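You operate a simulated robot arm through the tools that you are given. There is no shell and no other tool. Be economical: measure what you need, move in short steps, check, and stop when the job is done.

You are at the controls of a simulated robot arm. One attempt, no reset.

JOB
Wax the patch on the wooden box with the white pad.
Fine: wax from the tin; pad back, lid on again. A coat counts when it lies all over at full strength: go over it till it gets no stronger.
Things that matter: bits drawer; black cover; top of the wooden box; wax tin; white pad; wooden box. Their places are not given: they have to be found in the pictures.

The check looks at the end state, three seconds after you hand in, the way a careful person would. Anything else that was tipped, shoved, dropped, spilled or broken makes it a failure. A push-on lid holds only when it is set on centred and level and pressed home; a screw cap is set on level and turned clockwise until tight.

ROBOT AND FRAMES
A 7-joint arm with a two-finger parallel gripper, fixed in place. Base frame: the origin is at the foot of the arm, x ahead of it, y to its left, z up; the work surface is at about z = 430. Lengths are in mm, angles in rad, forces in N, time in s.
With the tool pointing down near the work surface it reaches from about 280 to 520 mm from the base axis. Its first joint turns from -1.152 to 1.152 rad. Payload 1.57 kg.
The TCP is the grasp point between the finger pads, 30 mm short of the fingertips. In the tool frame z runs along the fingers and y along their closing line. The gripper opens to 110 mm. The fingers are 24 mm wide and 12 mm thick; the gripper's body (48 by 112 mm) begins 78 mm behind the TCP.
Orientation is told as [roll, pitch, yaw] about the base's x, y, z axes, in that order, counted from this pose: with the fingers straight down and closing along the base's y, the tool's x points along the base's -x, its y along +y and its z along -z.

CONTROLS
- The arm moves only by the tool step_arm. Its arguments are lists of equal length, an entry for each row: "linear": the shift along the tool's x, y, z in units of 25 mm (1.0 is 25 mm), a list of three; "rotation": the turn, a rotation vector about the tool's x, y, z in units of 5 degrees (1.0 is 5 degrees), a list of three. In form: {"linear": [[x, y, z], ...], "rotation": [[rx, ry, rz], ...]}. A call has 1 to 20 rows; each row shifts and turns the commanded pose from where the row before left it, along the tool's axes as they then stand. "hand" is the opening, from 0 (shut) to 1 (fully open), set as the call begins (left out, the last holds). A call with a number of a shift or a turn outside -1 to 1 is refused whole. Each row takes 0.2 s and may step no farther than 50 mm and 0.15 rad from the row before; otherwise, or with a gripper value out of range, the whole call is refused. Where a pose cannot be reached the arm comes as near as it can. A force on the tool above 50 N (or 10 N above the force at the start of the call, whichever is more), or a blocked arm, ends the call early, and 0.2 s more pass. The fingers move at their own pace (about 108 mm/s each) and stop on an object; they squeeze with about 38 N. The grip force told is the motor's: it shows also when the fingers shut on nothing. Time passes only in rows, and 0.2 s behind the last, so rows that do not move let the fingers close. The reply holds the time, the measured pose of the TCP, the force on the tool along the base axes, the opening and the grip force, in the units named above and with some noise, with the torque about the TCP (base axes, N m) and any sound that the robot's microphone picked up.
- Cameras (640 x 400 px; columns grow to the right, rows downward): "scene" is fixed at [151.1, -414.4, 1381.7]; the picture's right is [0.76, -0.65, 0.00], its down [-0.49, -0.58, -0.65] and it looks along [0.42, 0.49, -0.76] (base axes); focal length 370 px, centre (320, 200). "wrist" rides on the gripper at [70, 16, -141] in the tool frame; the picture's right is [-0.23, 0.97, 0.00], its down [-0.86, -0.20, -0.48] and it looks along [-0.47, -0.11, 0.88] (tool axes); focal length 222 px, centre (320, 200).
- get_image(camera): a new picture of that camera. It takes no simulated time.
- locate(camera, pixels): there is no depth. For up to 12 entries [column, row, z] of the newest picture of that camera ("zoom" is the newest enlarged one), the place [x, y] in the base frame at which the ray of that pixel passes the height z, good to about 2 mm, but the place of the scene camera against the robot may be out by one fixed shift of up to 25 mm in any direction. It takes no simulated time.
- enlarge(camera, box): a new picture of the part [left, top, right, bottom] of that camera's present view, enlarged. It takes no simulated time.
- finish_job(): hands the job in; it is judged then, once.

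Work in short steps. Measure before you move; look again where a grasp or a placing could have gone wrong, and mend it. You have 80 turns and 46 pictures in all, those below and enlarged ones among them. Open the gripper and draw the arm clear of the work before you hand the job in, unless the task says otherwise; then end with one line.

The tools are called after ">>>" as name(argument=value, ...) on one line, values as JSON. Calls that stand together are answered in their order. step_arm: Moves the arm, as the interface text tells. Its arguments: {"type":"object","properties":{"linear":{"type":"array"},"rotation":{"type":"array"},"hand":{"type":"number"}},"required":["linear","rotation"]} The other tools are called the same way: get_image (camera) takes a picture; locate (camera, pixels) gives the place at which the rays of pixels pass given heights; enlarge (camera, box) takes an enlarged picture of a part of a camera's view; finish_job () hands the job in.

At the start:

```text
t: 0.0
tcp_pos: [457.4, 64.5, 908.8]
tool_rot: [0.001, 0.001, 0.001]
force: [-0.4, -0.9, -0.4]
moment: [-0.01, 0.0, -0.03]
opening: 110.1
grip_force: 0.0
```

scene: 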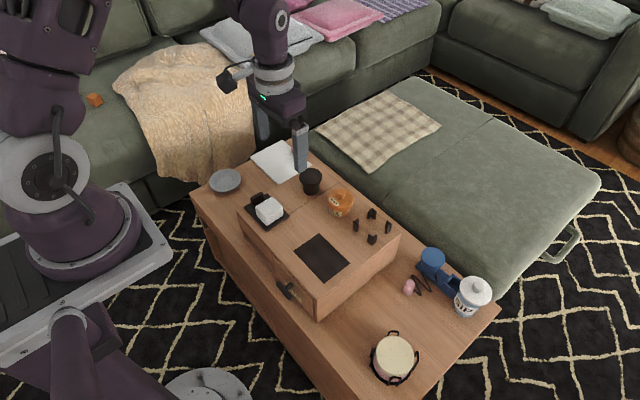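
wrist: 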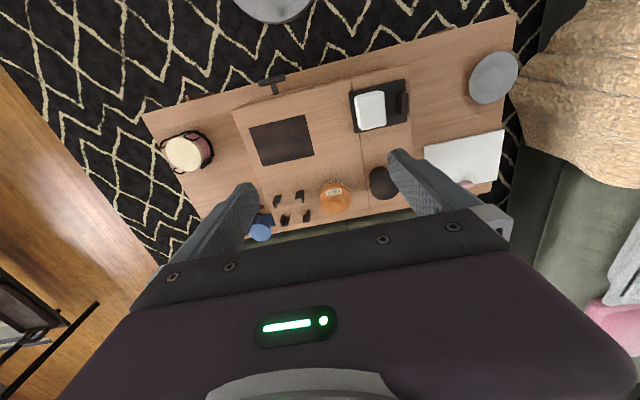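

The scene shows a wooden box with a dark patch near (320,257), a white pad at (268,210), an orange tin at (340,202) and a black round thing at (311,180). I'll enlarge to see the details.

>>> enlarge(camera="scene", box=[230, 150, 410, 320])

>>> enlarge(camera="wrist", box=[220, 60, 440, 240])

```text
2.35 times, centred on (320, 235) of scene
```

zoom: 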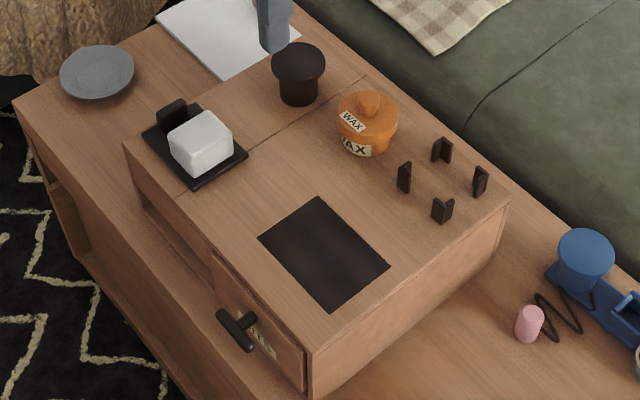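

```text
2.22 times, centred on (330, 150) of wrist
```

zoom: 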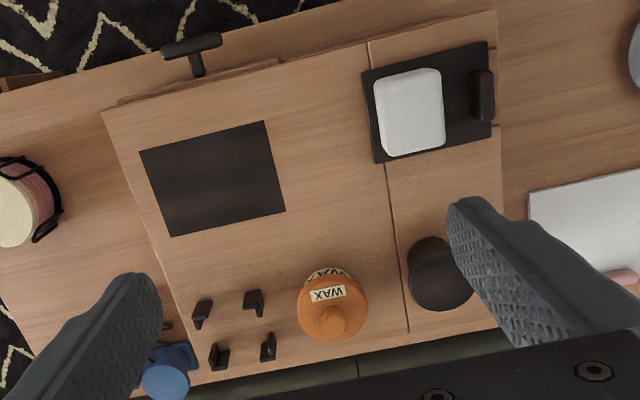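

The wax tin has a knobbed orange lid. I'll locate the main features roughly, assuming the box top is at about z=530, and take the pixels from the zoomed wrist view.

>>> locate(camera="wrist", pixels=[[249, 127, 530], [307, 117, 530], [315, 152, 530], [263, 165, 530], [370, 110, 560], [335, 198, 560], [382, 183, 560], [272, 82, 500], [445, 20, 430], [143, 115, 430], [515, 15, 430], [187, 155, 460]])

>>> locate(camera="scene", pixels=[[265, 321, 430], [190, 190, 430], [500, 307, 430], [319, 234, 530], [349, 262, 530], [323, 282, 530], [293, 252, 530], [317, 388, 430], [317, 320, 530]])

```text
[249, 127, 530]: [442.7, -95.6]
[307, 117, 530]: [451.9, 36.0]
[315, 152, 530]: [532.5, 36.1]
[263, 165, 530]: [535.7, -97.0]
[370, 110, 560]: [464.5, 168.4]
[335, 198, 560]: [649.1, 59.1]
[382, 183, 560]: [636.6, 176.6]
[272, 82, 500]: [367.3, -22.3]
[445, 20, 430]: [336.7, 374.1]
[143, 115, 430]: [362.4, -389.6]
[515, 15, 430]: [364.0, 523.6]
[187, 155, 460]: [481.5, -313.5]
```

```text
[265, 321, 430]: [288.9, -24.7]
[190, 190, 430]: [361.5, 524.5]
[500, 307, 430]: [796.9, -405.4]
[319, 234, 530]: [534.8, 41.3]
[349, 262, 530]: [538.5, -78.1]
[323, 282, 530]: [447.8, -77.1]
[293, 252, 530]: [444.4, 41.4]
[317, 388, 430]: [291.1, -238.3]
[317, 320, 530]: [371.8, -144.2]
```

The scene and wrist views agree well, with the box top at about z≈535. I'll lower the hand about 150 mm to get a closer wrist view.

>>> step_arm(linear=[[0.1, 0, 1], [0.1, 0, 1], [0.1, 0, 1], [0.1, 0, 1], [0.1, 0, 1], [0.1, 0, 1]], rotation=[[0, 0, 0], [0, 0, 0], [0, 0, 0], [0, 0, 0], [0, 0, 0], [0, 0, 0]])

>>> get_image(camera="wrist")

```text
t: 1.4
tcp_pos: [441.2, 65.2, 758.9]
tool_rot: [0.0, 0.0, -0.001]
force: [0.3, 0.6, -0.5]
moment: [0.0, 0.04, 0.01]
opening: 110.1
grip_force: 0.1
```

```text
41 pictures are left
```

wrist: 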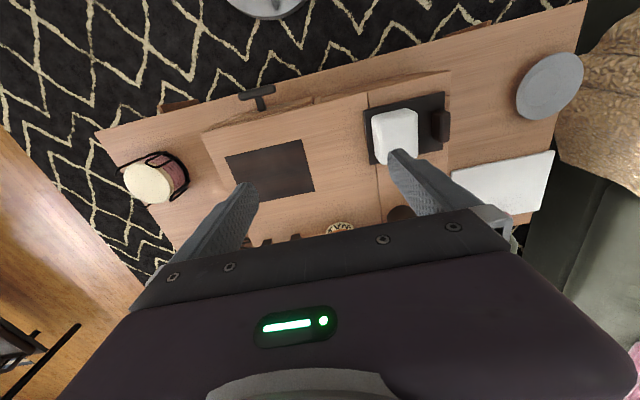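

The patch is now clear around (270,170). I'll enlarge for accurate triangulation and to see whether it's a plate or bare stain.

>>> enlarge(camera="wrist", box=[200, 70, 460, 240])

>>> enlarge(camera="scene", box=[290, 160, 400, 250])

```text
2.35 times, centred on (330, 155) of wrist
```

zoom: 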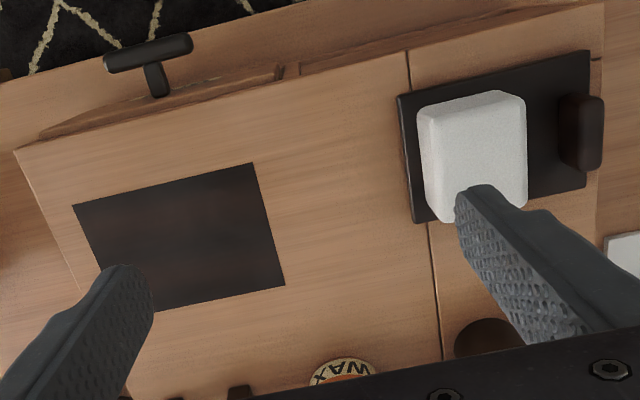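

```text
4.44 times, centred on (345, 205) of scene
```

zoom: 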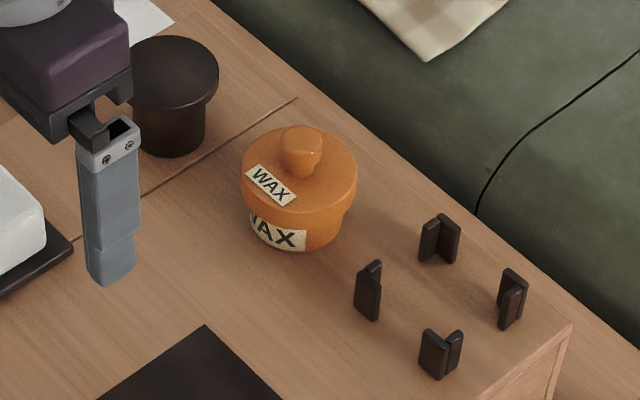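

The patch is a dull stain, and the tin has an orange push/turn lid with a knob. I'll locate the zoomed features from this pose to fix the heights.

>>> enlarge(camera="wrist", box=[200, 70, 460, 240])

>>> locate(camera="zoom", pixels=[[73, 206, 530], [254, 163, 530], [285, 285, 530], [398, 96, 530], [591, 51, 530], [587, 185, 530], [414, 222, 530], [432, 108, 560], [520, 96, 560], [527, 205, 560], [15, 150, 530], [345, 372, 560]])

```text
2.35 times, centred on (330, 155) of wrist
```

zoom: 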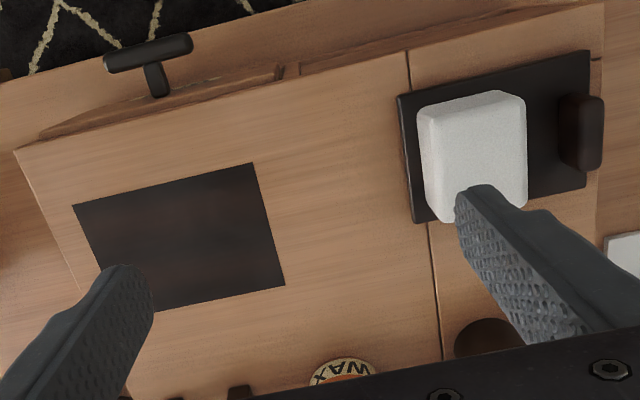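

```text
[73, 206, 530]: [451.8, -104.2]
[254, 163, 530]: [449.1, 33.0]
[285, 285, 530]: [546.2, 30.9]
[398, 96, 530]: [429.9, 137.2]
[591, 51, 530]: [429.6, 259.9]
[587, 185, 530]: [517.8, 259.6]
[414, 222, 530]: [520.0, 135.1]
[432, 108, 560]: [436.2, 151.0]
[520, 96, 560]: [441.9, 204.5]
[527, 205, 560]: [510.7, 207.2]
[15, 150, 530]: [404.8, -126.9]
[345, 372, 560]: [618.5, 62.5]
```

The triangulation is noisy, putting the top between 540 and 595. I'll tilt the hand 30° forward so the wrist camera sees the tin, and to get a second viewpoint.

>>> step_arm(linear=[[0.8, 0, 0], [0.8, 0, 0], [0.8, 0, 0], [0.8, 0, 0], [0, 0, 0], [0, 0, 0]], rotation=[[0, -1, 0], [0, -1, 0], [0, -1, 0], [0, -1, 0], [0, -1, 0], [0, -1, 0]])

>>> enlarge(camera="wrist", box=[180, 50, 480, 240])

```text
t: 2.8
tcp_pos: [364.0, 65.5, 746.8]
tool_rot: [0.001, -0.523, 0.001]
force: [0.2, -0.4, 0.3]
moment: [0.0, -0.01, 0.02]
opening: 109.9
grip_force: 0.0
```

```text
2.11 times, centred on (330, 145) of wrist
```

zoom: 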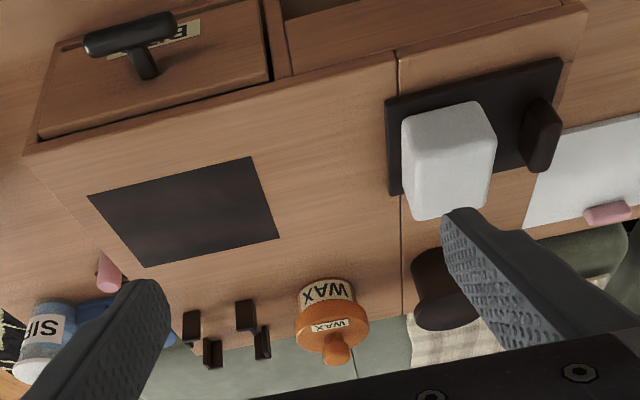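

The new view shows everything. I'll locate the same corners at two heights so I can intersect them with the earlier rays.

>>> locate(camera="zoom", pixels=[[88, 195, 530], [250, 157, 530], [279, 239, 530], [145, 267, 530], [88, 195, 570], [250, 157, 570], [279, 239, 570], [386, 100, 570], [560, 57, 570], [390, 195, 570], [332, 322, 580], [336, 362, 600]])

```text
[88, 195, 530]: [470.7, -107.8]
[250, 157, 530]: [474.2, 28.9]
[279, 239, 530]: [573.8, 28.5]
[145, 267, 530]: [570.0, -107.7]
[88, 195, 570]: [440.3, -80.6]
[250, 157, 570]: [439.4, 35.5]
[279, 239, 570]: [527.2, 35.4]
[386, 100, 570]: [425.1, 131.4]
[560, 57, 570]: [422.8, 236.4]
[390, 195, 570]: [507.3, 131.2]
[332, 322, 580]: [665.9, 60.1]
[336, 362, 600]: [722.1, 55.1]
```

Intersecting the rays gives a box top z≈568 and a patch at x 441–529, y −82–35. I'll calibrate the scene camera against it and locate the tin, posts and black round thing.

>>> locate(camera="scene", pixels=[[319.2, 233.3, 568], [349.3, 262.6, 568], [323, 282.2, 568], [293.7, 251.2, 568], [340.0, 198.2, 605], [340.7, 191.5, 625], [340, 211, 568], [311.5, 175, 610], [311.5, 191, 568], [356, 226, 568], [372, 240, 568], [371.7, 214, 568]])

>>> locate(camera="zoom", pixels=[[192, 312, 568], [244, 300, 568], [210, 338, 568], [263, 329, 568], [325, 283, 568], [332, 322, 605], [336, 355, 625], [430, 250, 568], [388, 95, 575], [448, 215, 568], [398, 50, 568], [25, 153, 568]])

```text
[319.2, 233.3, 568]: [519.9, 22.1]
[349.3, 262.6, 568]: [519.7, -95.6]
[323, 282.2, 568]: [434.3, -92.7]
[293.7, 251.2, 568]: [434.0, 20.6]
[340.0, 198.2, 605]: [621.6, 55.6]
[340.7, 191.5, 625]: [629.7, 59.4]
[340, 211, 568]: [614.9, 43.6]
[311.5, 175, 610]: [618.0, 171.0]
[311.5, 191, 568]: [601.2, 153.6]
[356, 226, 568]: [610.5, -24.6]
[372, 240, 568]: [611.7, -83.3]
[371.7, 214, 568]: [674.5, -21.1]
```

```text
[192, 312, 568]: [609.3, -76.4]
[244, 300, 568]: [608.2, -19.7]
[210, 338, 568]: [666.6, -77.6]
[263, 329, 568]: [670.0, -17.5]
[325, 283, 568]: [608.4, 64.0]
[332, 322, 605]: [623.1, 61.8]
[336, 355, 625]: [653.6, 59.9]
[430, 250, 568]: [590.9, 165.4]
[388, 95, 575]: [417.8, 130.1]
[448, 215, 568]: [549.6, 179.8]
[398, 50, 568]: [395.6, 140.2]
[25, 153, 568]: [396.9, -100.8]
```

The scene camera reads about (−9, −13) off. The tin sits near (630,65), so I'll go upright and move forward to x≈530. That gives a closer view and also tests the reach.

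>>> step_arm(linear=[[0, 0, 0], [0, 0, 0], [0, 0, 0], [0, 0, 0], [0, 0, 0], [0, 0, 0], [-1, 0, 0], [-1, 0, 0], [-1, 0, 0], [-1, 0, 0], [-1, 0, 0], [-1, 0, 0], [-1, 0, 0]], rotation=[[0, 1, 0], [0, 1, 0], [0, 1, 0], [0, 1, 0], [0, 1, 0], [0, 1, 0], [0, 0, 0], [0, 0, 0], [0, 0, 0], [0, 0, 0], [0, 0, 0], [0, 0, 0], [0, 0, 0]])

>>> enlarge(camera="wrist", box=[200, 40, 500, 230])

```text
t: 5.6
tcp_pos: [539.5, 64.4, 749.5]
tool_rot: [0.001, 0.001, -0.001]
force: [-0.4, -0.4, -0.2]
moment: [-0.02, -0.01, -0.03]
opening: 109.9
grip_force: 0.1
```

```text
2.11 times, centred on (350, 135) of wrist
```

zoom: 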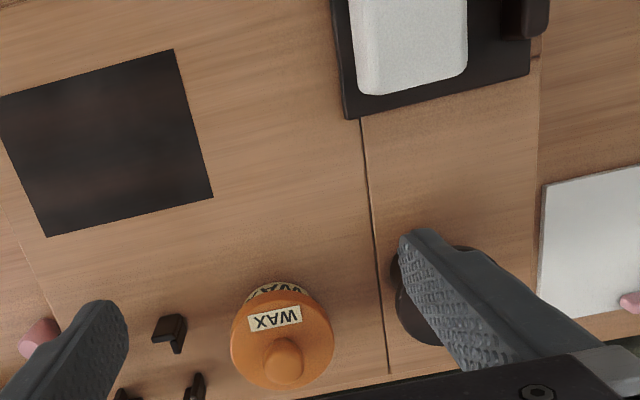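

The lid disc is centred around zoom (283,337) with the knob at (283,362). I'll locate them at candidate heights, plus the patch corner as a check.

>>> locate(camera="zoom", pixels=[[283, 338, 600], [231, 335, 600], [335, 335, 600], [283, 365, 620], [265, 365, 620], [303, 365, 620], [173, 50, 568], [213, 197, 568], [47, 237, 568], [175, 328, 568], [345, 118, 572], [275, 285, 595]])

>>> step_arm(linear=[[-1, 0, 0], [-1, 0, 0], [-1, 0, 0], [-0.7, 0, 0]], rotation=[[0, 0, 0], [0, 0, 0], [0, 0, 0], [0, 0, 0]])

>>> enlarge(camera="wrist", box=[200, 0, 500, 190])

```text
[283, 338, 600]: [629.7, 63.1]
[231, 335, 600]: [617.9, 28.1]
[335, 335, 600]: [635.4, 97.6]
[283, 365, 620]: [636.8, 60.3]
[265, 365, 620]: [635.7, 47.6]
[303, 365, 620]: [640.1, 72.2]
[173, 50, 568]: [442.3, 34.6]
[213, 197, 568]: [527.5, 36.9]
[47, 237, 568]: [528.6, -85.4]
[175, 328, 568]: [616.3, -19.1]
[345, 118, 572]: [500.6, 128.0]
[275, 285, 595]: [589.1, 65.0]
```

```text
t: 6.6
tcp_pos: [630.1, 64.4, 749.1]
tool_rot: [0.0, 0.0, 0.002]
force: [0.1, 0.0, -0.3]
moment: [-0.02, 0.03, 0.01]
opening: 110.1
grip_force: 0.0
```

```text
2.11 times, centred on (350, 95) of wrist
```

zoom: 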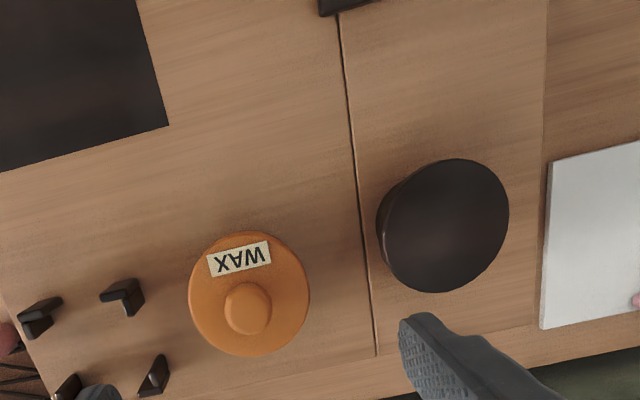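

Reach at x=630 is fine here. I'll locate the lid, knob and black disc in this view.

>>> locate(camera="zoom", pixels=[[249, 294, 600], [189, 294, 600], [310, 294, 600], [249, 232, 600], [249, 356, 600], [248, 309, 620], [224, 309, 620], [272, 309, 620], [443, 225, 610], [168, 125, 568], [125, 295, 568], [375, 355, 568]])

```text
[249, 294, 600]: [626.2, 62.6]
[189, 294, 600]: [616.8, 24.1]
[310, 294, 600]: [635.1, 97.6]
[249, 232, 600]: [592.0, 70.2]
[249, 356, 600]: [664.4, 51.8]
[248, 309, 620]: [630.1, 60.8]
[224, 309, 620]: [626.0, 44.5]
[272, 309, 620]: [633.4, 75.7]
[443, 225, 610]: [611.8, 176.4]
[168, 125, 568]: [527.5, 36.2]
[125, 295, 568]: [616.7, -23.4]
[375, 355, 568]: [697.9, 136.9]
```

Triangulation puts the lid centre at (624.5,62.5), the lid top at z≈611 and the knob top at z≈638. I'll descend with open fingers to TCP z≈650 first.

>>> step_arm(linear=[[0.224, -0.08, 0], [0, 0, 1], [0, 0, 1], [0, 0, 1], [0, 0, 0.9]], rotation=[[0, 0, 0], [0, 0, 0], [0, 0, 0], [0, 0, 0], [0, 0, 0]], hand=1)

>>> get_image(camera="wrist")

>>> enlarge(camera="scene", box=[270, 130, 410, 230])

```text
t: 7.8
tcp_pos: [625.2, 61.4, 649.2]
tool_rot: [0.001, 0.0, 0.0]
force: [-0.1, 0.8, 0.5]
moment: [0.01, 0.03, 0.0]
opening: 110.0
grip_force: 0.2
```

```text
34 pictures are left
```

wrist: 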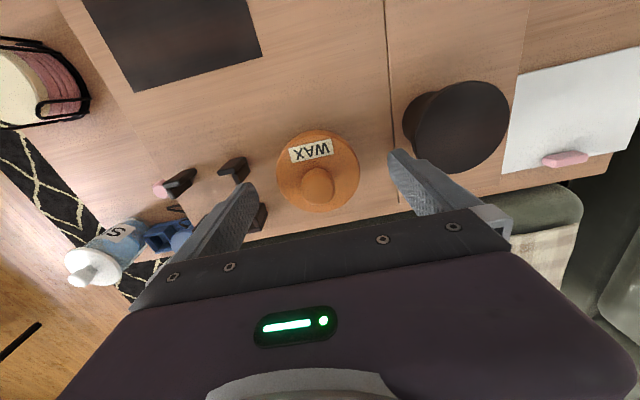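

```text
4.00 times, centred on (340, 180) of scene
```

zoom: 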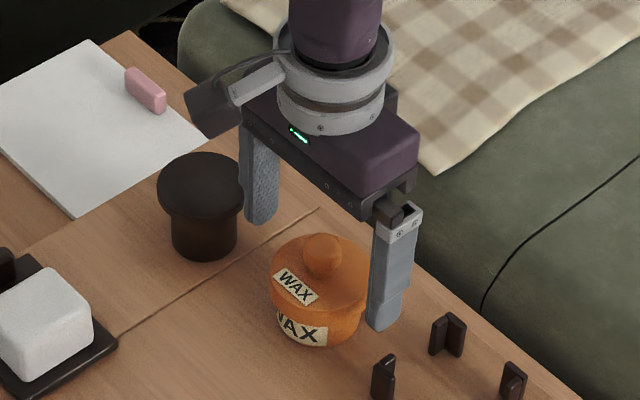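

The fingers straddle the lid. I'll check the knob position at this short range before closing.

>>> locate(camera="wrist", pixels=[[317.5, 172, 608], [277, 172, 608], [359, 172, 608], [317.5, 185, 635], [301, 185, 635], [334, 185, 635], [317.5, 130, 608], [317.5, 212, 608]])

```text
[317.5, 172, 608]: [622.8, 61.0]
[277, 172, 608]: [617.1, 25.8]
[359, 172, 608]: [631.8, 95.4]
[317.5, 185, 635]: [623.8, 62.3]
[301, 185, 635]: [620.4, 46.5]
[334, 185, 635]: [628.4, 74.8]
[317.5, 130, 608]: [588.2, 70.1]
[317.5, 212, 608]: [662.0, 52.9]
```

The knob is centred at about (624,61) and matches the TCP, so I close the fingers on it.

>>> step_arm(linear=[[0.05, 0, 0.1], [0, 0, 0], [0, 0, 0], [0, 0, 0]], rotation=[[0, 0, 0], [0, 0, 0], [0, 0, 0], [0, 0, 0]], hand=0)

```text
t: 8.8
tcp_pos: [624.3, 61.7, 647.2]
tool_rot: [0.0, 0.0, 0.001]
force: [0.7, -2.7, 5.4]
moment: [-0.08, -0.03, -0.01]
opening: 68.3
grip_force: 38.3
```

The opening is 68 mm, so the fingertips hold the lid rim rather than the knob. I'll lift 4 mm to see whether it comes off.

>>> step_arm(linear=[[0, 0, -0.08], [0, 0, -0.08], [0, 0, 0]], rotation=[[0, 0, 0], [0, 0, 0], [0, 0, 0]])

>>> enlarge(camera="scene", box=[290, 150, 390, 225])

```text
t: 9.6
tcp_pos: [623.5, 62.2, 651.4]
tool_rot: [0.001, 0.0, -0.002]
force: [-0.3, 0.5, -0.7]
moment: [0.0, 0.02, 0.0]
opening: 68.3
grip_force: 37.8
heard: snap
```

```text
5.33 times, centred on (340, 188) of scene
```

zoom: 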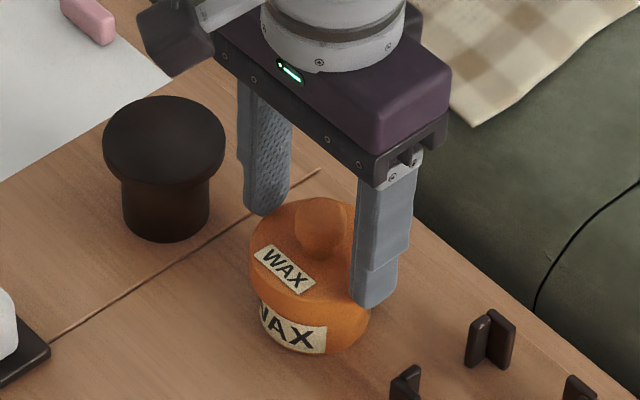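

A snap sounded and the lid is free at almost no load, so it's a push-on lid that sat at TCP z≈647.2 at (624.3,61.7). I'll raise it and carry it to the free spot at (545,85).

>>> step_arm(linear=[[0, 0, -0.8], [0, 0, -0.8], [0, 0, -0.6], [0.8, 0.23, 0], [0.8, 0.23, 0], [0.8, 0.23, 0], [0.75, 0.23, 0], [0, 0, 0.8], [0, 0, 0.8], [0, 0, 0]], rotation=[[0, 0, 0], [0, 0, 0], [0, 0, 0], [0, 0, 0], [0, 0, 0], [0, 0, 0], [0, 0, 0], [0, 0, 0], [0, 0, 0], [0, 0, 0]])

>>> enlarge(camera="scene", box=[260, 150, 390, 250])

>>> get_image(camera="wrist")

```text
t: 11.8
tcp_pos: [543.6, 85.4, 666.6]
tool_rot: [-0.001, 0.0, 0.0]
force: [0.2, 0.5, 0.2]
moment: [0.02, -0.03, 0.02]
opening: 68.3
grip_force: 37.5
```

```text
4.00 times, centred on (325, 200) of scene
```

zoom: 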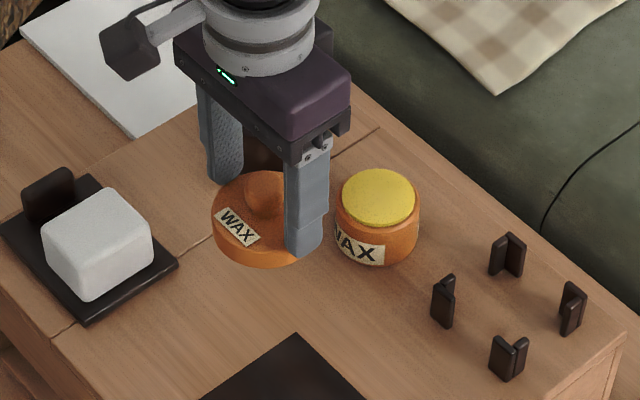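

```text
30 pictures are left
```

wrist: 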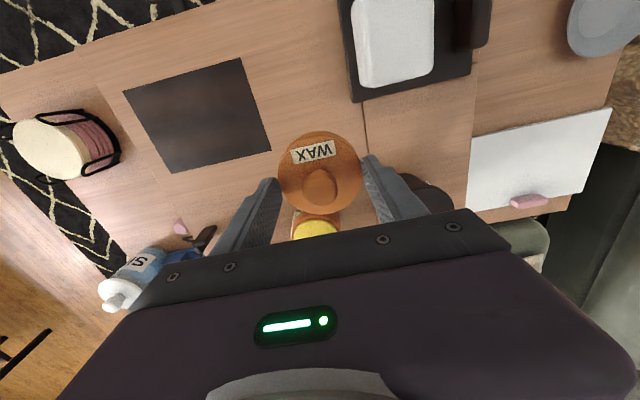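

The tin is open, with yellow wax brim-full. I'll lower the lid 40 mm toward the box top, then feel for contact.

>>> step_arm(linear=[[0, 0, 0.5], [0, 0, 0.5], [0, 0, 0.4], [0, 0, 0]], rotation=[[0, 0, 0], [0, 0, 0], [0, 0, 0], [0, 0, 0]])

>>> enlarge(camera="scene", box=[270, 160, 370, 240])

```text
t: 12.8
tcp_pos: [543.9, 86.9, 632.5]
tool_rot: [0.001, 0.0, -0.001]
force: [-0.4, -0.2, -0.2]
moment: [-0.01, 0.0, 0.01]
opening: 68.2
grip_force: 37.7
```

```text
5.00 times, centred on (320, 200) of scene
```

zoom: 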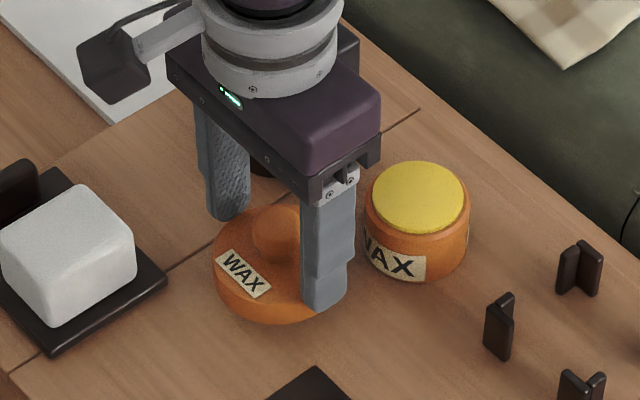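

No contact yet, and there's still a gap below the lid. I continue down in small steps while watching the force.

>>> step_arm(linear=[[0, 0, 0.2], [0, 0, 0.2], [0, 0, 0.15], [0, 0, 0]], rotation=[[0, 0, 0], [0, 0, 0], [0, 0, 0], [0, 0, 0]])

>>> step_arm(linear=[[0, 0, 0.12], [0, 0, 0]], rotation=[[0, 0, 0], [0, 0, 0]])

>>> step_arm(linear=[[0, 0, 0.12], [0, 0, 0]], rotation=[[0, 0, 0], [0, 0, 0]])

```text
t: 13.8
tcp_pos: [544.6, 86.8, 617.9]
tool_rot: [0.001, 0.001, 0.0]
force: [-0.7, 0.6, -0.6]
moment: [-0.01, -0.01, -0.01]
opening: 68.5
grip_force: 38.0
```

```text
t: 14.4
tcp_pos: [544.6, 86.3, 613.9]
tool_rot: [0.001, -0.001, 0.0]
force: [0.6, -0.5, -1.5]
moment: [0.0, -0.02, 0.01]
opening: 68.6
grip_force: 38.5
```

```text
t: 15.0
tcp_pos: [544.8, 85.4, 612.5]
tool_rot: [0.0, -0.002, 0.0]
force: [-7.0, 1.4, 36.1]
moment: [0.08, 0.25, 0.03]
opening: 68.5
grip_force: 38.1
```

Contact at 36 N, so the lid stands on the box with TCP z≈612.5. I back off slightly, open, rise and look.

>>> step_arm(linear=[[0, 0, -0.05], [0, 0, 0]], rotation=[[0, 0, 0], [0, 0, 0]])

>>> step_arm(linear=[[0, 0, 0], [0, 0, 0], [0, 0, 0], [0, 0, -0.5], [0, 0, -1], [0, 0, -1], [0, 0, -1], [0, 0, -1], [1, 0, -1], [1, 0.5, 0], [0.5, 0.5, 0]], rotation=[[0, 0, 0], [0, 0, 0], [0, 0, 0], [0, 0, 0], [0, 0, 0], [0, 0, 0], [0, 0, 0], [0, 0, 0], [0, 0, 0], [0, 0, 0], [0, 0, 0]], hand=1)

>>> get_image(camera="wrist")

```text
t: 15.6
tcp_pos: [544.6, 84.8, 612.6]
tool_rot: [-0.002, 0.0, 0.0]
force: [0.6, 1.2, 4.3]
moment: [0.1, -0.23, 0.04]
opening: 68.4
grip_force: 38.4
```

```text
t: 18.0
tcp_pos: [483.4, 113.7, 751.3]
tool_rot: [-0.001, -0.001, 0.001]
force: [0.4, 0.0, -0.1]
moment: [0.01, -0.07, 0.01]
opening: 109.8
grip_force: 0.0
```

```text
28 pictures are left
```

wrist: 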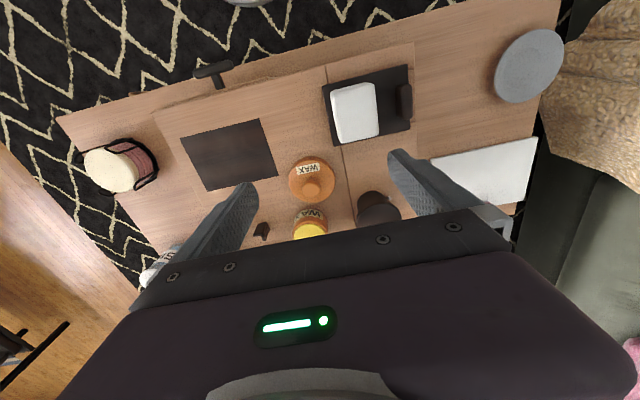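

The lid stands flat on the box. Now for the pad, I enlarge around it at (355,112).

>>> enlarge(camera="wrist", box=[300, 50, 440, 150])

>>> locate(camera="wrist", pixels=[[330, 86, 610], [376, 82, 610], [380, 133, 610], [337, 140, 610], [322, 85, 573], [410, 66, 573], [411, 130, 573], [334, 147, 573]])

```text
4.00 times, centred on (370, 100) of wrist
```

zoom: 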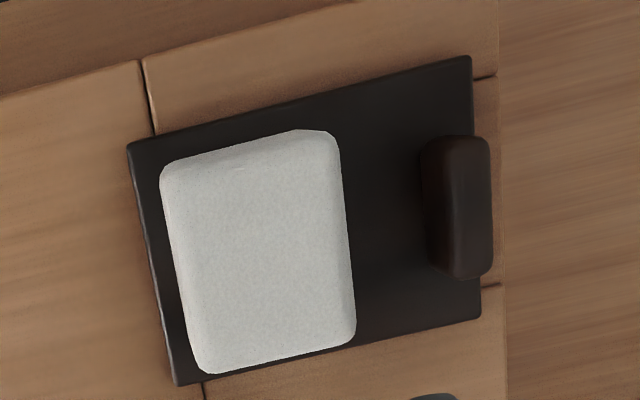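

```text
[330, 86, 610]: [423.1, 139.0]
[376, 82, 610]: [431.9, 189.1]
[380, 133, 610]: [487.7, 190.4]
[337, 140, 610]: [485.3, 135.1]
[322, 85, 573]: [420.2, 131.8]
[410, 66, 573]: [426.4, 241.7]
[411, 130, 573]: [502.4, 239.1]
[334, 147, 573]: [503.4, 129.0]
```

The pad measures about 50 (y) by 60 (x) with its top near z≈610, and the tray's upright block stands to its left. I'll measure that block's gap before choosing the finger opening.

>>> locate(camera="zoom", pixels=[[432, 160, 600], [442, 270, 600], [425, 150, 575], [432, 262, 575], [490, 140, 600], [162, 170, 605], [340, 140, 605], [355, 335, 605], [208, 372, 605], [355, 340, 578], [190, 350, 590]])

>>> enlarge(camera="scene", box=[230, 170, 330, 240])

```text
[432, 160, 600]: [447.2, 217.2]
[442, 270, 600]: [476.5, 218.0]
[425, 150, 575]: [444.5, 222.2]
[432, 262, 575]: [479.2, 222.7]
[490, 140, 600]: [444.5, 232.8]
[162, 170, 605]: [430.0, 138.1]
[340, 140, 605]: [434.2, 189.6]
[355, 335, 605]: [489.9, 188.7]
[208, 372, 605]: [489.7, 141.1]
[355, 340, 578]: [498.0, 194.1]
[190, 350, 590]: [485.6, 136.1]
```

```text
5.71 times, centred on (280, 205) of scene
```

zoom: 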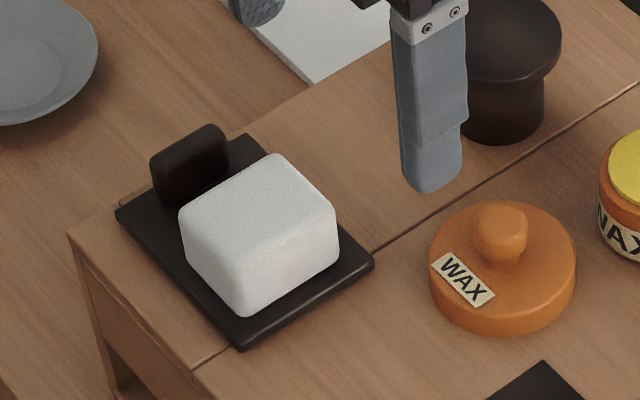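

The pad centre is about (460,164) and the block's inner face is at y≈218, so I use a 72 mm opening. I'll descend to TCP z≈660, with tips just above the pad, and check.

>>> step_arm(linear=[[0.46, 1, 0], [0.46, 1, 0], [0, 0, 1], [0, 0, 1], [0, 0, 1], [0, 0, 0.5], [0, 0, 0]], rotation=[[0, 0, 0], [0, 0, 0], [0, 0, 0], [0, 0, 0], [0, 0, 0], [0, 0, 0], [0, 0, 0]], hand=0.655)

>>> get_image(camera="wrist")

>>> enlarge(camera="scene", box=[220, 140, 330, 240])

```text
t: 19.6
tcp_pos: [458.9, 160.9, 664.0]
tool_rot: [0.0, 0.002, 0.0]
force: [0.4, -0.5, -0.4]
moment: [0.03, -0.01, 0.04]
opening: 72.0
grip_force: 0.1
```

```text
25 pictures are left
```

wrist: 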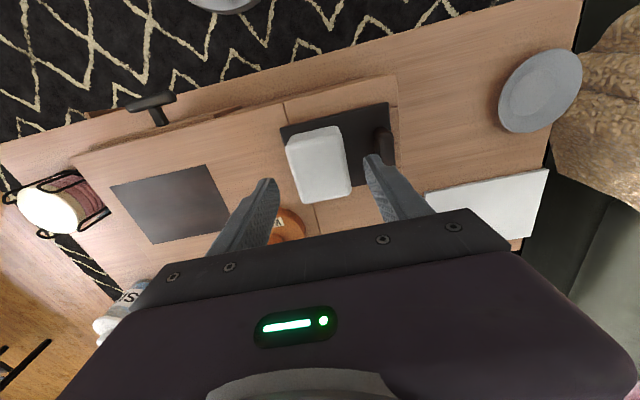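

```text
4.00 times, centred on (275, 190) of scene
```

zoom: 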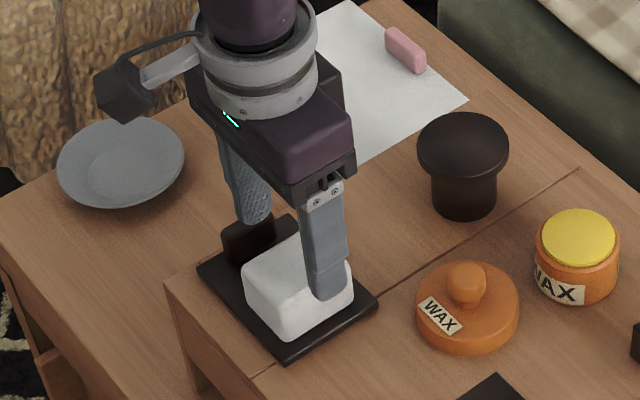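

The fingers straddle the pad. I'll refine its position from this closer view at z=605.

>>> locate(camera="wrist", pixels=[[287, 145, 605], [340, 128, 605], [351, 190, 605], [303, 202, 605], [318, 165, 605], [374, 150, 600], [376, 158, 580], [382, 187, 634], [268, 183, 634]])

```text
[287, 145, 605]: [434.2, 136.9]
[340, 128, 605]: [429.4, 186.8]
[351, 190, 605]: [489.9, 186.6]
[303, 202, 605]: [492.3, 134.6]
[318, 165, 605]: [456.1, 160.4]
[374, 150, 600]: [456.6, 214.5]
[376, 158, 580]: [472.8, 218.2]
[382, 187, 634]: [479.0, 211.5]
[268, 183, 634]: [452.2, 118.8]
```

The pad centre is (461,161), aligned with the TCP. I'll descend to TCP z≈620 and close.

>>> step_arm(linear=[[-0.06, 0, 0.6], [0, 0, 0.6], [0, 0, 0.56], [0, 0, 0]], rotation=[[0, 0, 0], [0, 0, 0], [0, 0, 0], [0, 0, 0]])

>>> step_arm(linear=[[0, 0, 0], [0, 0, 0], [0, 0, 0]], rotation=[[0, 0, 0], [0, 0, 0], [0, 0, 0]], hand=0)

>>> enlarge(camera="scene", box=[220, 140, 330, 240])

```text
t: 20.6
tcp_pos: [461.6, 160.7, 618.8]
tool_rot: [0.0, 0.0, 0.001]
force: [0.1, -0.7, 0.1]
moment: [0.02, 0.02, -0.01]
opening: 72.1
grip_force: 0.0
```

```text
t: 21.4
tcp_pos: [461.0, 159.8, 619.6]
tool_rot: [0.0, 0.001, -0.002]
force: [0.0, 0.9, -0.5]
moment: [-0.03, -0.02, 0.04]
opening: 48.5
grip_force: 38.4
```

```text
4.00 times, centred on (275, 190) of scene
```

zoom: 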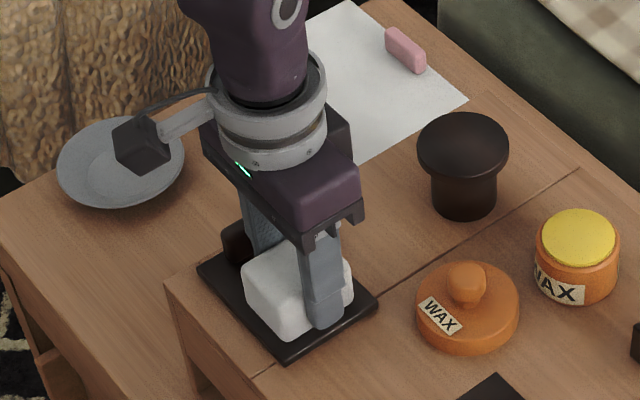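

The pad is gripped at 48.5 mm, and its home pose is TCP (461,160,619.5). I'll lift it and carry it over the tin at (624,62).

>>> step_arm(linear=[[0, 0, -0.4], [0, 0, -1], [0, 0, -1], [0, 0, -0.9], [-0.931, -0.56, 0], [-0.931, -0.56, 0], [-0.931, -0.56, 0], [-0.931, -0.56, 0], [-0.931, -0.56, 0], [-0.931, -0.56, 0], [-0.931, -0.56, 0], [0, 0, 0]], rotation=[[0, 0, 0], [0, 0, 0], [0, 0, 0], [0, 0, 0], [0, 0, 0], [0, 0, 0], [0, 0, 0], [0, 0, 0], [0, 0, 0], [0, 0, 0], [0, 0, 0], [0, 0, 0]])

>>> step_arm(linear=[[0, 0, 0.5], [0, 0, 0.5], [0, 0, 0.2], [0, 0, 0]], rotation=[[0, 0, 0], [0, 0, 0], [0, 0, 0], [0, 0, 0]])

>>> enlarge(camera="scene", box=[270, 130, 400, 230])

```text
t: 24.0
tcp_pos: [625.3, 61.5, 702.7]
tool_rot: [-0.001, 0.0, -0.003]
force: [1.8, 0.1, -0.1]
moment: [-0.03, 0.01, 0.02]
opening: 48.8
grip_force: 38.0
```

```text
t: 25.0
tcp_pos: [624.8, 61.4, 671.5]
tool_rot: [-0.001, -0.001, 0.0]
force: [0.0, -0.7, 0.5]
moment: [-0.01, 0.0, 0.01]
opening: 48.7
grip_force: 38.1
```

```text
4.00 times, centred on (335, 180) of scene
```

zoom: 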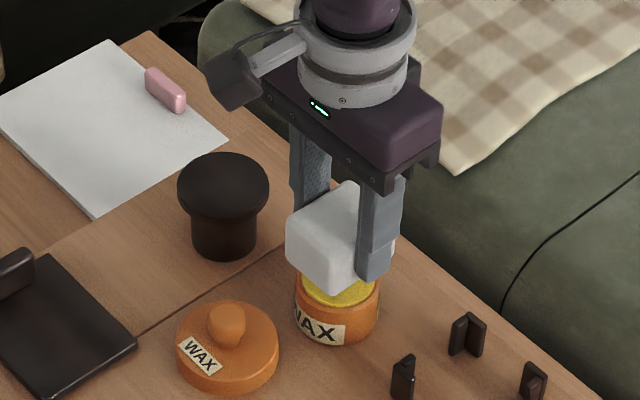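

The pad is just over the wax, centred. I'll lower it in small steps until it presses lightly.

>>> step_arm(linear=[[0, 0, 0.2], [0, 0, 0.15], [0, 0, 0]], rotation=[[0, 0, 0], [0, 0, 0], [0, 0, 0]])

>>> step_arm(linear=[[0, 0, 0.1], [0, 0, 0]], rotation=[[0, 0, 0], [0, 0, 0]])

>>> step_arm(linear=[[0, 0, 0.08], [0, 0, 0]], rotation=[[0, 0, 0], [0, 0, 0]])

```text
t: 25.8
tcp_pos: [625.3, 62.9, 662.4]
tool_rot: [-0.001, 0.0, 0.0]
force: [0.8, 0.2, -0.3]
moment: [-0.03, 0.0, 0.0]
opening: 48.7
grip_force: 38.5
```

```text
t: 26.4
tcp_pos: [624.1, 62.2, 658.9]
tool_rot: [0.0, 0.0, -0.001]
force: [-0.4, -0.8, 0.7]
moment: [0.01, 0.0, 0.01]
opening: 48.5
grip_force: 38.2
```

```text
t: 27.0
tcp_pos: [625.3, 62.9, 658.5]
tool_rot: [0.0, 0.001, 0.003]
force: [-0.3, -0.5, 0.2]
moment: [-0.01, -0.04, 0.01]
opening: 48.7
grip_force: 38.1
```

No contact yet at z≈658, so I continue down.

>>> step_arm(linear=[[0, 0, 0.08], [0, 0, 0]], rotation=[[0, 0, 0], [0, 0, 0]])

>>> step_arm(linear=[[0, 0, 0.08], [0, 0, 0]], rotation=[[0, 0, 0], [0, 0, 0]])

>>> step_arm(linear=[[0, 0, 0.06], [0, 0, 0]], rotation=[[0, 0, 0], [0, 0, 0]])

```text
t: 27.6
tcp_pos: [624.0, 63.0, 656.1]
tool_rot: [0.001, -0.001, 0.0]
force: [0.2, 0.3, 0.3]
moment: [0.01, -0.01, -0.05]
opening: 48.5
grip_force: 38.1
```

```text
t: 28.2
tcp_pos: [623.6, 63.0, 655.1]
tool_rot: [0.0, 0.001, 0.0]
force: [0.4, 0.3, 0.7]
moment: [0.0, -0.04, 0.0]
opening: 48.8
grip_force: 37.7
```

```text
t: 28.8
tcp_pos: [624.3, 62.6, 652.9]
tool_rot: [-0.001, -0.001, 0.0]
force: [-1.3, 0.5, 3.0]
moment: [0.0, 0.03, 0.01]
opening: 48.8
grip_force: 37.9
```

First contact is 3 N at z≈652.9. I'll press about 1 mm more, hold briefly, then rise and look.

>>> step_arm(linear=[[0, 0, 0.03], [0, 0, 0], [0, 0, 0], [0, 0, 0]], rotation=[[0, 0, 0], [0, 0, 0], [0, 0, 0], [0, 0, 0]])

>>> step_arm(linear=[[0, 0, -0.2], [0, 0, -0.8], [0, 0, -1], [0, 0, 0]], rotation=[[0, 0, 0], [0, 0, 0], [0, 0, 0], [0, 0, 0]])

>>> enlarge(camera="scene", box=[270, 130, 400, 230])

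```text
t: 29.8
tcp_pos: [625.8, 64.1, 653.0]
tool_rot: [0.001, -0.001, -0.001]
force: [-3.8, 0.7, 25.1]
moment: [0.02, 0.2, -0.01]
opening: 48.6
grip_force: 38.4
```

```text
t: 30.8
tcp_pos: [624.4, 62.7, 701.8]
tool_rot: [0.0, -0.001, -0.001]
force: [-0.2, -0.2, -0.8]
moment: [-0.01, 0.01, 0.01]
opening: 49.2
grip_force: 38.2
```

```text
4.00 times, centred on (335, 180) of scene
```

zoom: 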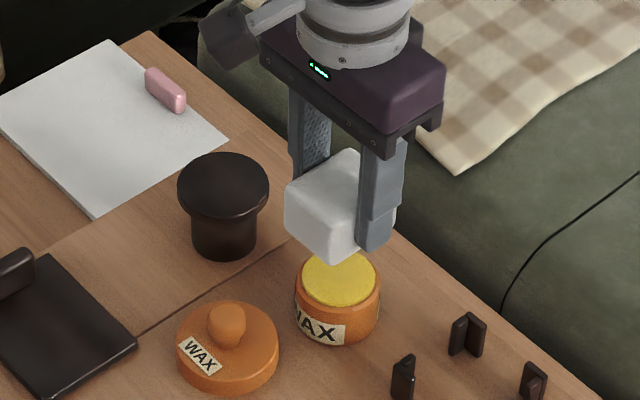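

The pad pressed the wax at 25 N and the tin is undisturbed. Next I carry it above the patch corner at (468,14) and come down near the surface.

>>> step_arm(linear=[[0.893, -0.279, 0], [0.893, -0.279, 0], [0.893, -0.279, 0], [0.893, -0.279, 0], [0.893, -0.279, 0], [0.893, -0.279, 0], [0.893, -0.279, 0], [0, 0, 1], [0, 0, 1], [0, 0, 1], [0, 0, 0.2], [0, 0, 0]], rotation=[[0, 0, 0], [0, 0, 0], [0, 0, 0], [0, 0, 0], [0, 0, 0], [0, 0, 0], [0, 0, 0], [0, 0, 0], [0, 0, 0], [0, 0, 0], [0, 0, 0], [0, 0, 0]])

>>> step_arm(linear=[[0, 0, 0.1], [0, 0, 0]], rotation=[[0, 0, 0], [0, 0, 0]])

>>> step_arm(linear=[[0, 0, 0.08], [0, 0, 0]], rotation=[[0, 0, 0], [0, 0, 0]])

>>> step_arm(linear=[[0, 0, 0.06], [0, 0, 0]], rotation=[[0, 0, 0], [0, 0, 0]])

```text
t: 33.4
tcp_pos: [467.8, 12.6, 622.8]
tool_rot: [0.0, 0.0, -0.001]
force: [-1.3, -0.3, -0.4]
moment: [0.0, -0.01, -0.02]
opening: 48.5
grip_force: 37.9
```

```text
t: 34.0
tcp_pos: [468.4, 13.5, 620.3]
tool_rot: [0.0, 0.0, 0.0]
force: [-0.8, -0.2, 0.0]
moment: [0.01, 0.0, -0.01]
opening: 48.8
grip_force: 37.7
```

```text
t: 34.6
tcp_pos: [467.7, 13.3, 618.0]
tool_rot: [-0.001, 0.001, -0.001]
force: [-0.1, -0.5, -0.3]
moment: [0.0, 0.0, -0.03]
opening: 48.8
grip_force: 38.0
```

```text
t: 35.2
tcp_pos: [468.7, 13.2, 616.5]
tool_rot: [0.0, 0.002, -0.001]
force: [-0.1, 0.3, -0.7]
moment: [0.03, 0.03, 0.0]
opening: 48.7
grip_force: 38.2
```

No contact yet at z≈616.5. I'll continue in 1.2 mm steps.

>>> step_arm(linear=[[0, 0, 0.05], [0, 0, 0]], rotation=[[0, 0, 0], [0, 0, 0]])

>>> step_arm(linear=[[0, 0, 0.05], [0, 0, 0]], rotation=[[0, 0, 0], [0, 0, 0]])

>>> step_arm(linear=[[0, 0, 0.05], [0, 0, 0]], rotation=[[0, 0, 0], [0, 0, 0]])

```text
t: 35.8
tcp_pos: [468.6, 13.3, 614.9]
tool_rot: [0.001, 0.0, 0.001]
force: [-0.7, -0.2, -1.2]
moment: [-0.01, -0.02, -0.03]
opening: 48.5
grip_force: 38.0
```

```text
t: 36.4
tcp_pos: [467.6, 12.8, 613.9]
tool_rot: [0.001, 0.0, 0.0]
force: [0.4, -0.7, -0.6]
moment: [0.01, 0.01, 0.04]
opening: 48.9
grip_force: 37.6
```

```text
t: 37.0
tcp_pos: [467.8, 13.4, 613.0]
tool_rot: [0.0, -0.001, 0.0]
force: [-0.4, 0.2, -0.3]
moment: [0.01, 0.03, 0.01]
opening: 48.6
grip_force: 37.7
```

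Still free at 613, so I continue.

>>> step_arm(linear=[[0, 0, 0.05], [0, 0, 0]], rotation=[[0, 0, 0], [0, 0, 0]])

>>> step_arm(linear=[[0, 0, 0.04], [0, 0, 0]], rotation=[[0, 0, 0], [0, 0, 0]])

>>> step_arm(linear=[[0, 0, 0.03], [0, 0, 0]], rotation=[[0, 0, 0], [0, 0, 0]])

```text
t: 37.6
tcp_pos: [468.1, 14.7, 610.8]
tool_rot: [0.0, 0.0, -0.002]
force: [-0.5, -0.4, -0.3]
moment: [-0.02, -0.02, 0.03]
opening: 48.6
grip_force: 38.4
```

```text
t: 38.2
tcp_pos: [467.6, 13.9, 610.1]
tool_rot: [0.0, 0.0, 0.0]
force: [-0.9, -0.5, -0.5]
moment: [-0.02, -0.01, 0.02]
opening: 48.5
grip_force: 38.1
```

```text
t: 38.8
tcp_pos: [467.6, 12.4, 609.3]
tool_rot: [-0.001, -0.001, 0.001]
force: [-0.7, -1.1, 9.1]
moment: [-0.03, -0.05, -0.01]
opening: 49.0
grip_force: 37.6
```

Contact at 9 N at z≈609.4. I'll stroke along −y to about y=−61 and back once, then check the forces.

>>> step_arm(linear=[[0, 0, 0.01], [0, -0.5, 0], [0, -0.5, 0], [0, -0.5, 0], [0, -0.5, 0], [0, -0.5, 0], [0, -0.5, 0], [0, 0, 0]], rotation=[[0, 0, 0], [0, 0, 0], [0, 0, 0], [0, 0, 0], [0, 0, 0], [0, 0, 0], [0, 0, 0], [0, 0, 0]])

>>> enlarge(camera="scene", box=[270, 200, 380, 300])

```text
t: 40.6
tcp_pos: [467.2, -60.5, 607.7]
tool_rot: [0.001, -0.001, 0.0]
force: [0.5, 2.1, 4.9]
moment: [0.04, -0.09, 0.03]
opening: 48.5
grip_force: 37.9
```

```text
4.00 times, centred on (325, 250) of scene
```

zoom: 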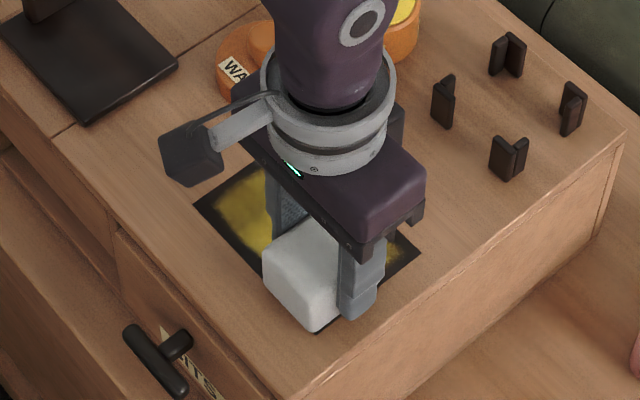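

Wax is clearly being laid in yellow, but the edges need a bit more reach. I'll run a raster: right edge, then the far strip back, then the near strip again, pressing slightly more.

>>> step_arm(linear=[[0, -0.2, 0.02], [-0.5, 0, 0], [-0.5, 0, 0], [-0.5, 0, 0], [0, 0.5, 0], [0, 0.5, 0], [0, 0.5, 0], [0, 0.5, 0], [0, 0.5, 0], [0, 0.5, 0], [0, 0.33, 0], [0.5, 0, 0], [0.5, 0, 0], [0.55, 0, 0], [0, 0, 0]], rotation=[[0, 0, 0], [0, 0, 0], [0, 0, 0], [0, 0, 0], [0, 0, 0], [0, 0, 0], [0, 0, 0], [0, 0, 0], [0, 0, 0], [0, 0, 0], [0, 0, 0], [0, 0, 0], [0, 0, 0], [0, 0, 0], [0, 0, 0]])

>>> step_arm(linear=[[0, -0.5, 0], [0, -0.5, 0], [0, -0.5, 0], [0, -0.5, 0], [0, -0.5, 0], [0, -0.5, 0], [0, -0.3, 0], [0, 0, 0]], rotation=[[0, 0, 0], [0, 0, 0], [0, 0, 0], [0, 0, 0], [0, 0, 0], [0, 0, 0], [0, 0, 0], [0, 0, 0]])

>>> enlarge(camera="scene", box=[270, 200, 380, 300])

```text
t: 43.8
tcp_pos: [467.4, 19.3, 609.8]
tool_rot: [0.0, 0.001, 0.0]
force: [0.1, -0.5, -0.8]
moment: [-0.03, 0.02, 0.0]
opening: 48.5
grip_force: 38.4
```

```text
t: 45.0
tcp_pos: [468.3, -41.4, 609.3]
tool_rot: [0.001, -0.001, 0.001]
force: [-4.3, 1.1, 15.6]
moment: [-0.14, 0.21, -0.05]
opening: 48.8
grip_force: 37.9
stopped in row 6: the force on the tool passed its limit (the readings are from after the stop); the commanded pose is now the measured one
```

```text
4.00 times, centred on (325, 250) of scene
```

zoom: 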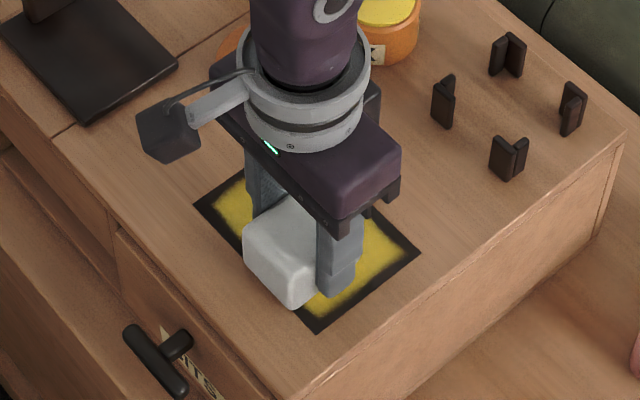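

The centre is well coated but the border still shows dark, so I'll run wider strokes. First the near edge at x≈460, from y≈−68 to y≈24.

>>> step_arm(linear=[[0.33, -0.2, 0], [0, -0.5, 0], [0, -0.4, 0], [0, 0, 0]], rotation=[[0, 0, 0], [0, 0, 0], [0, 0, 0], [0, 0, 0]])

>>> step_arm(linear=[[0, 0.5, 0], [0, 0.5, 0], [0, 0.5, 0], [0, 0.5, 0], [0, 0.5, 0], [0, 0.5, 0], [0, 0.5, 0], [0, 0.2, 0], [0, 0, 0]], rotation=[[0, 0, 0], [0, 0, 0], [0, 0, 0], [0, 0, 0], [0, 0, 0], [0, 0, 0], [0, 0, 0], [0, 0, 0], [0, 0, 0]])

```text
t: 46.0
tcp_pos: [462.6, -70.3, 608.7]
tool_rot: [0.003, -0.006, 0.002]
force: [0.3, 19.9, 45.0]
moment: [0.43, 0.17, 0.03]
opening: 48.8
grip_force: 38.5
```

```text
t: 46.8
tcp_pos: [460.3, -37.8, 608.2]
tool_rot: [-0.001, -0.002, 0.0]
force: [-4.2, -0.5, 18.2]
moment: [0.15, 0.1, 0.04]
opening: 48.8
grip_force: 38.3
stopped in row 3: the force on the tool passed its limit (the readings are from after the stop); the commanded pose is now the measured one
```

Pressing is a bit hard here (45 N and a stop), so I ease up slightly and continue to y≈24.

>>> step_arm(linear=[[0, 0.3, -0.02], [0, 0.5, 0], [0, 0.5, 0], [0, 0.5, 0], [0, 0.5, 0], [0, 0.15, 0], [0, 0, 0]], rotation=[[0, 0, 0], [0, 0, 0], [0, 0, 0], [0, 0, 0], [0, 0, 0], [0, 0, 0], [0, 0, 0]])

>>> step_arm(linear=[[-0.5, 0, 0], [-0.5, 0, 0], [-0.5, -0.1, 0], [-0.35, 0, 0], [0, 0, 0]], rotation=[[0, 0, 0], [0, 0, 0], [0, 0, 0], [0, 0, 0], [0, 0, 0]])

```text
t: 48.4
tcp_pos: [461.6, 23.9, 609.2]
tool_rot: [-0.001, -0.005, 0.0]
force: [1.7, -11.7, 24.2]
moment: [-0.24, 0.03, 0.01]
opening: 48.6
grip_force: 38.2
```

```text
t: 48.8
tcp_pos: [462.4, 24.4, 609.8]
tool_rot: [-0.003, 0.011, -0.004]
force: [-7.4, -1.6, 23.3]
moment: [0.07, -0.4, -0.04]
opening: 48.9
grip_force: 37.9
stopped in row 1: the force on the tool passed its limit (the readings are from after the stop); the commanded pose is now the measured one
```

It is sticking while reversing, so I ease 0.6 mm and slide along x to the far strip.

>>> step_arm(linear=[[-0.1, 0, -0.03], [-0.4, 0, 0], [-0.4, -0.08, 0], [-0.4, -0.08, 0], [-0.4, 0, 0], [0, 0, 0]], rotation=[[0, 0, 0], [0, 0, 0], [0, 0, 0], [0, 0, 0], [0, 0, 0], [0, 0, 0]])

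>>> enlarge(camera="scene", box=[270, 180, 380, 290])

```text
t: 49.5
tcp_pos: [481.4, 22.1, 608.5]
tool_rot: [-0.002, 0.013, -0.001]
force: [-4.7, -1.7, 19.0]
moment: [0.05, -0.36, -0.01]
opening: 48.9
grip_force: 38.1
stopped in row 3: the force on the tool passed its limit (the readings are from after the stop); the commanded pose is now the measured one
```

```text
3.64 times, centred on (325, 235) of scene
```

zoom: 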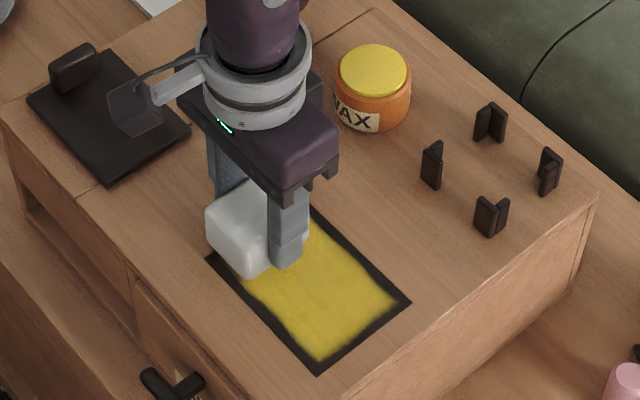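

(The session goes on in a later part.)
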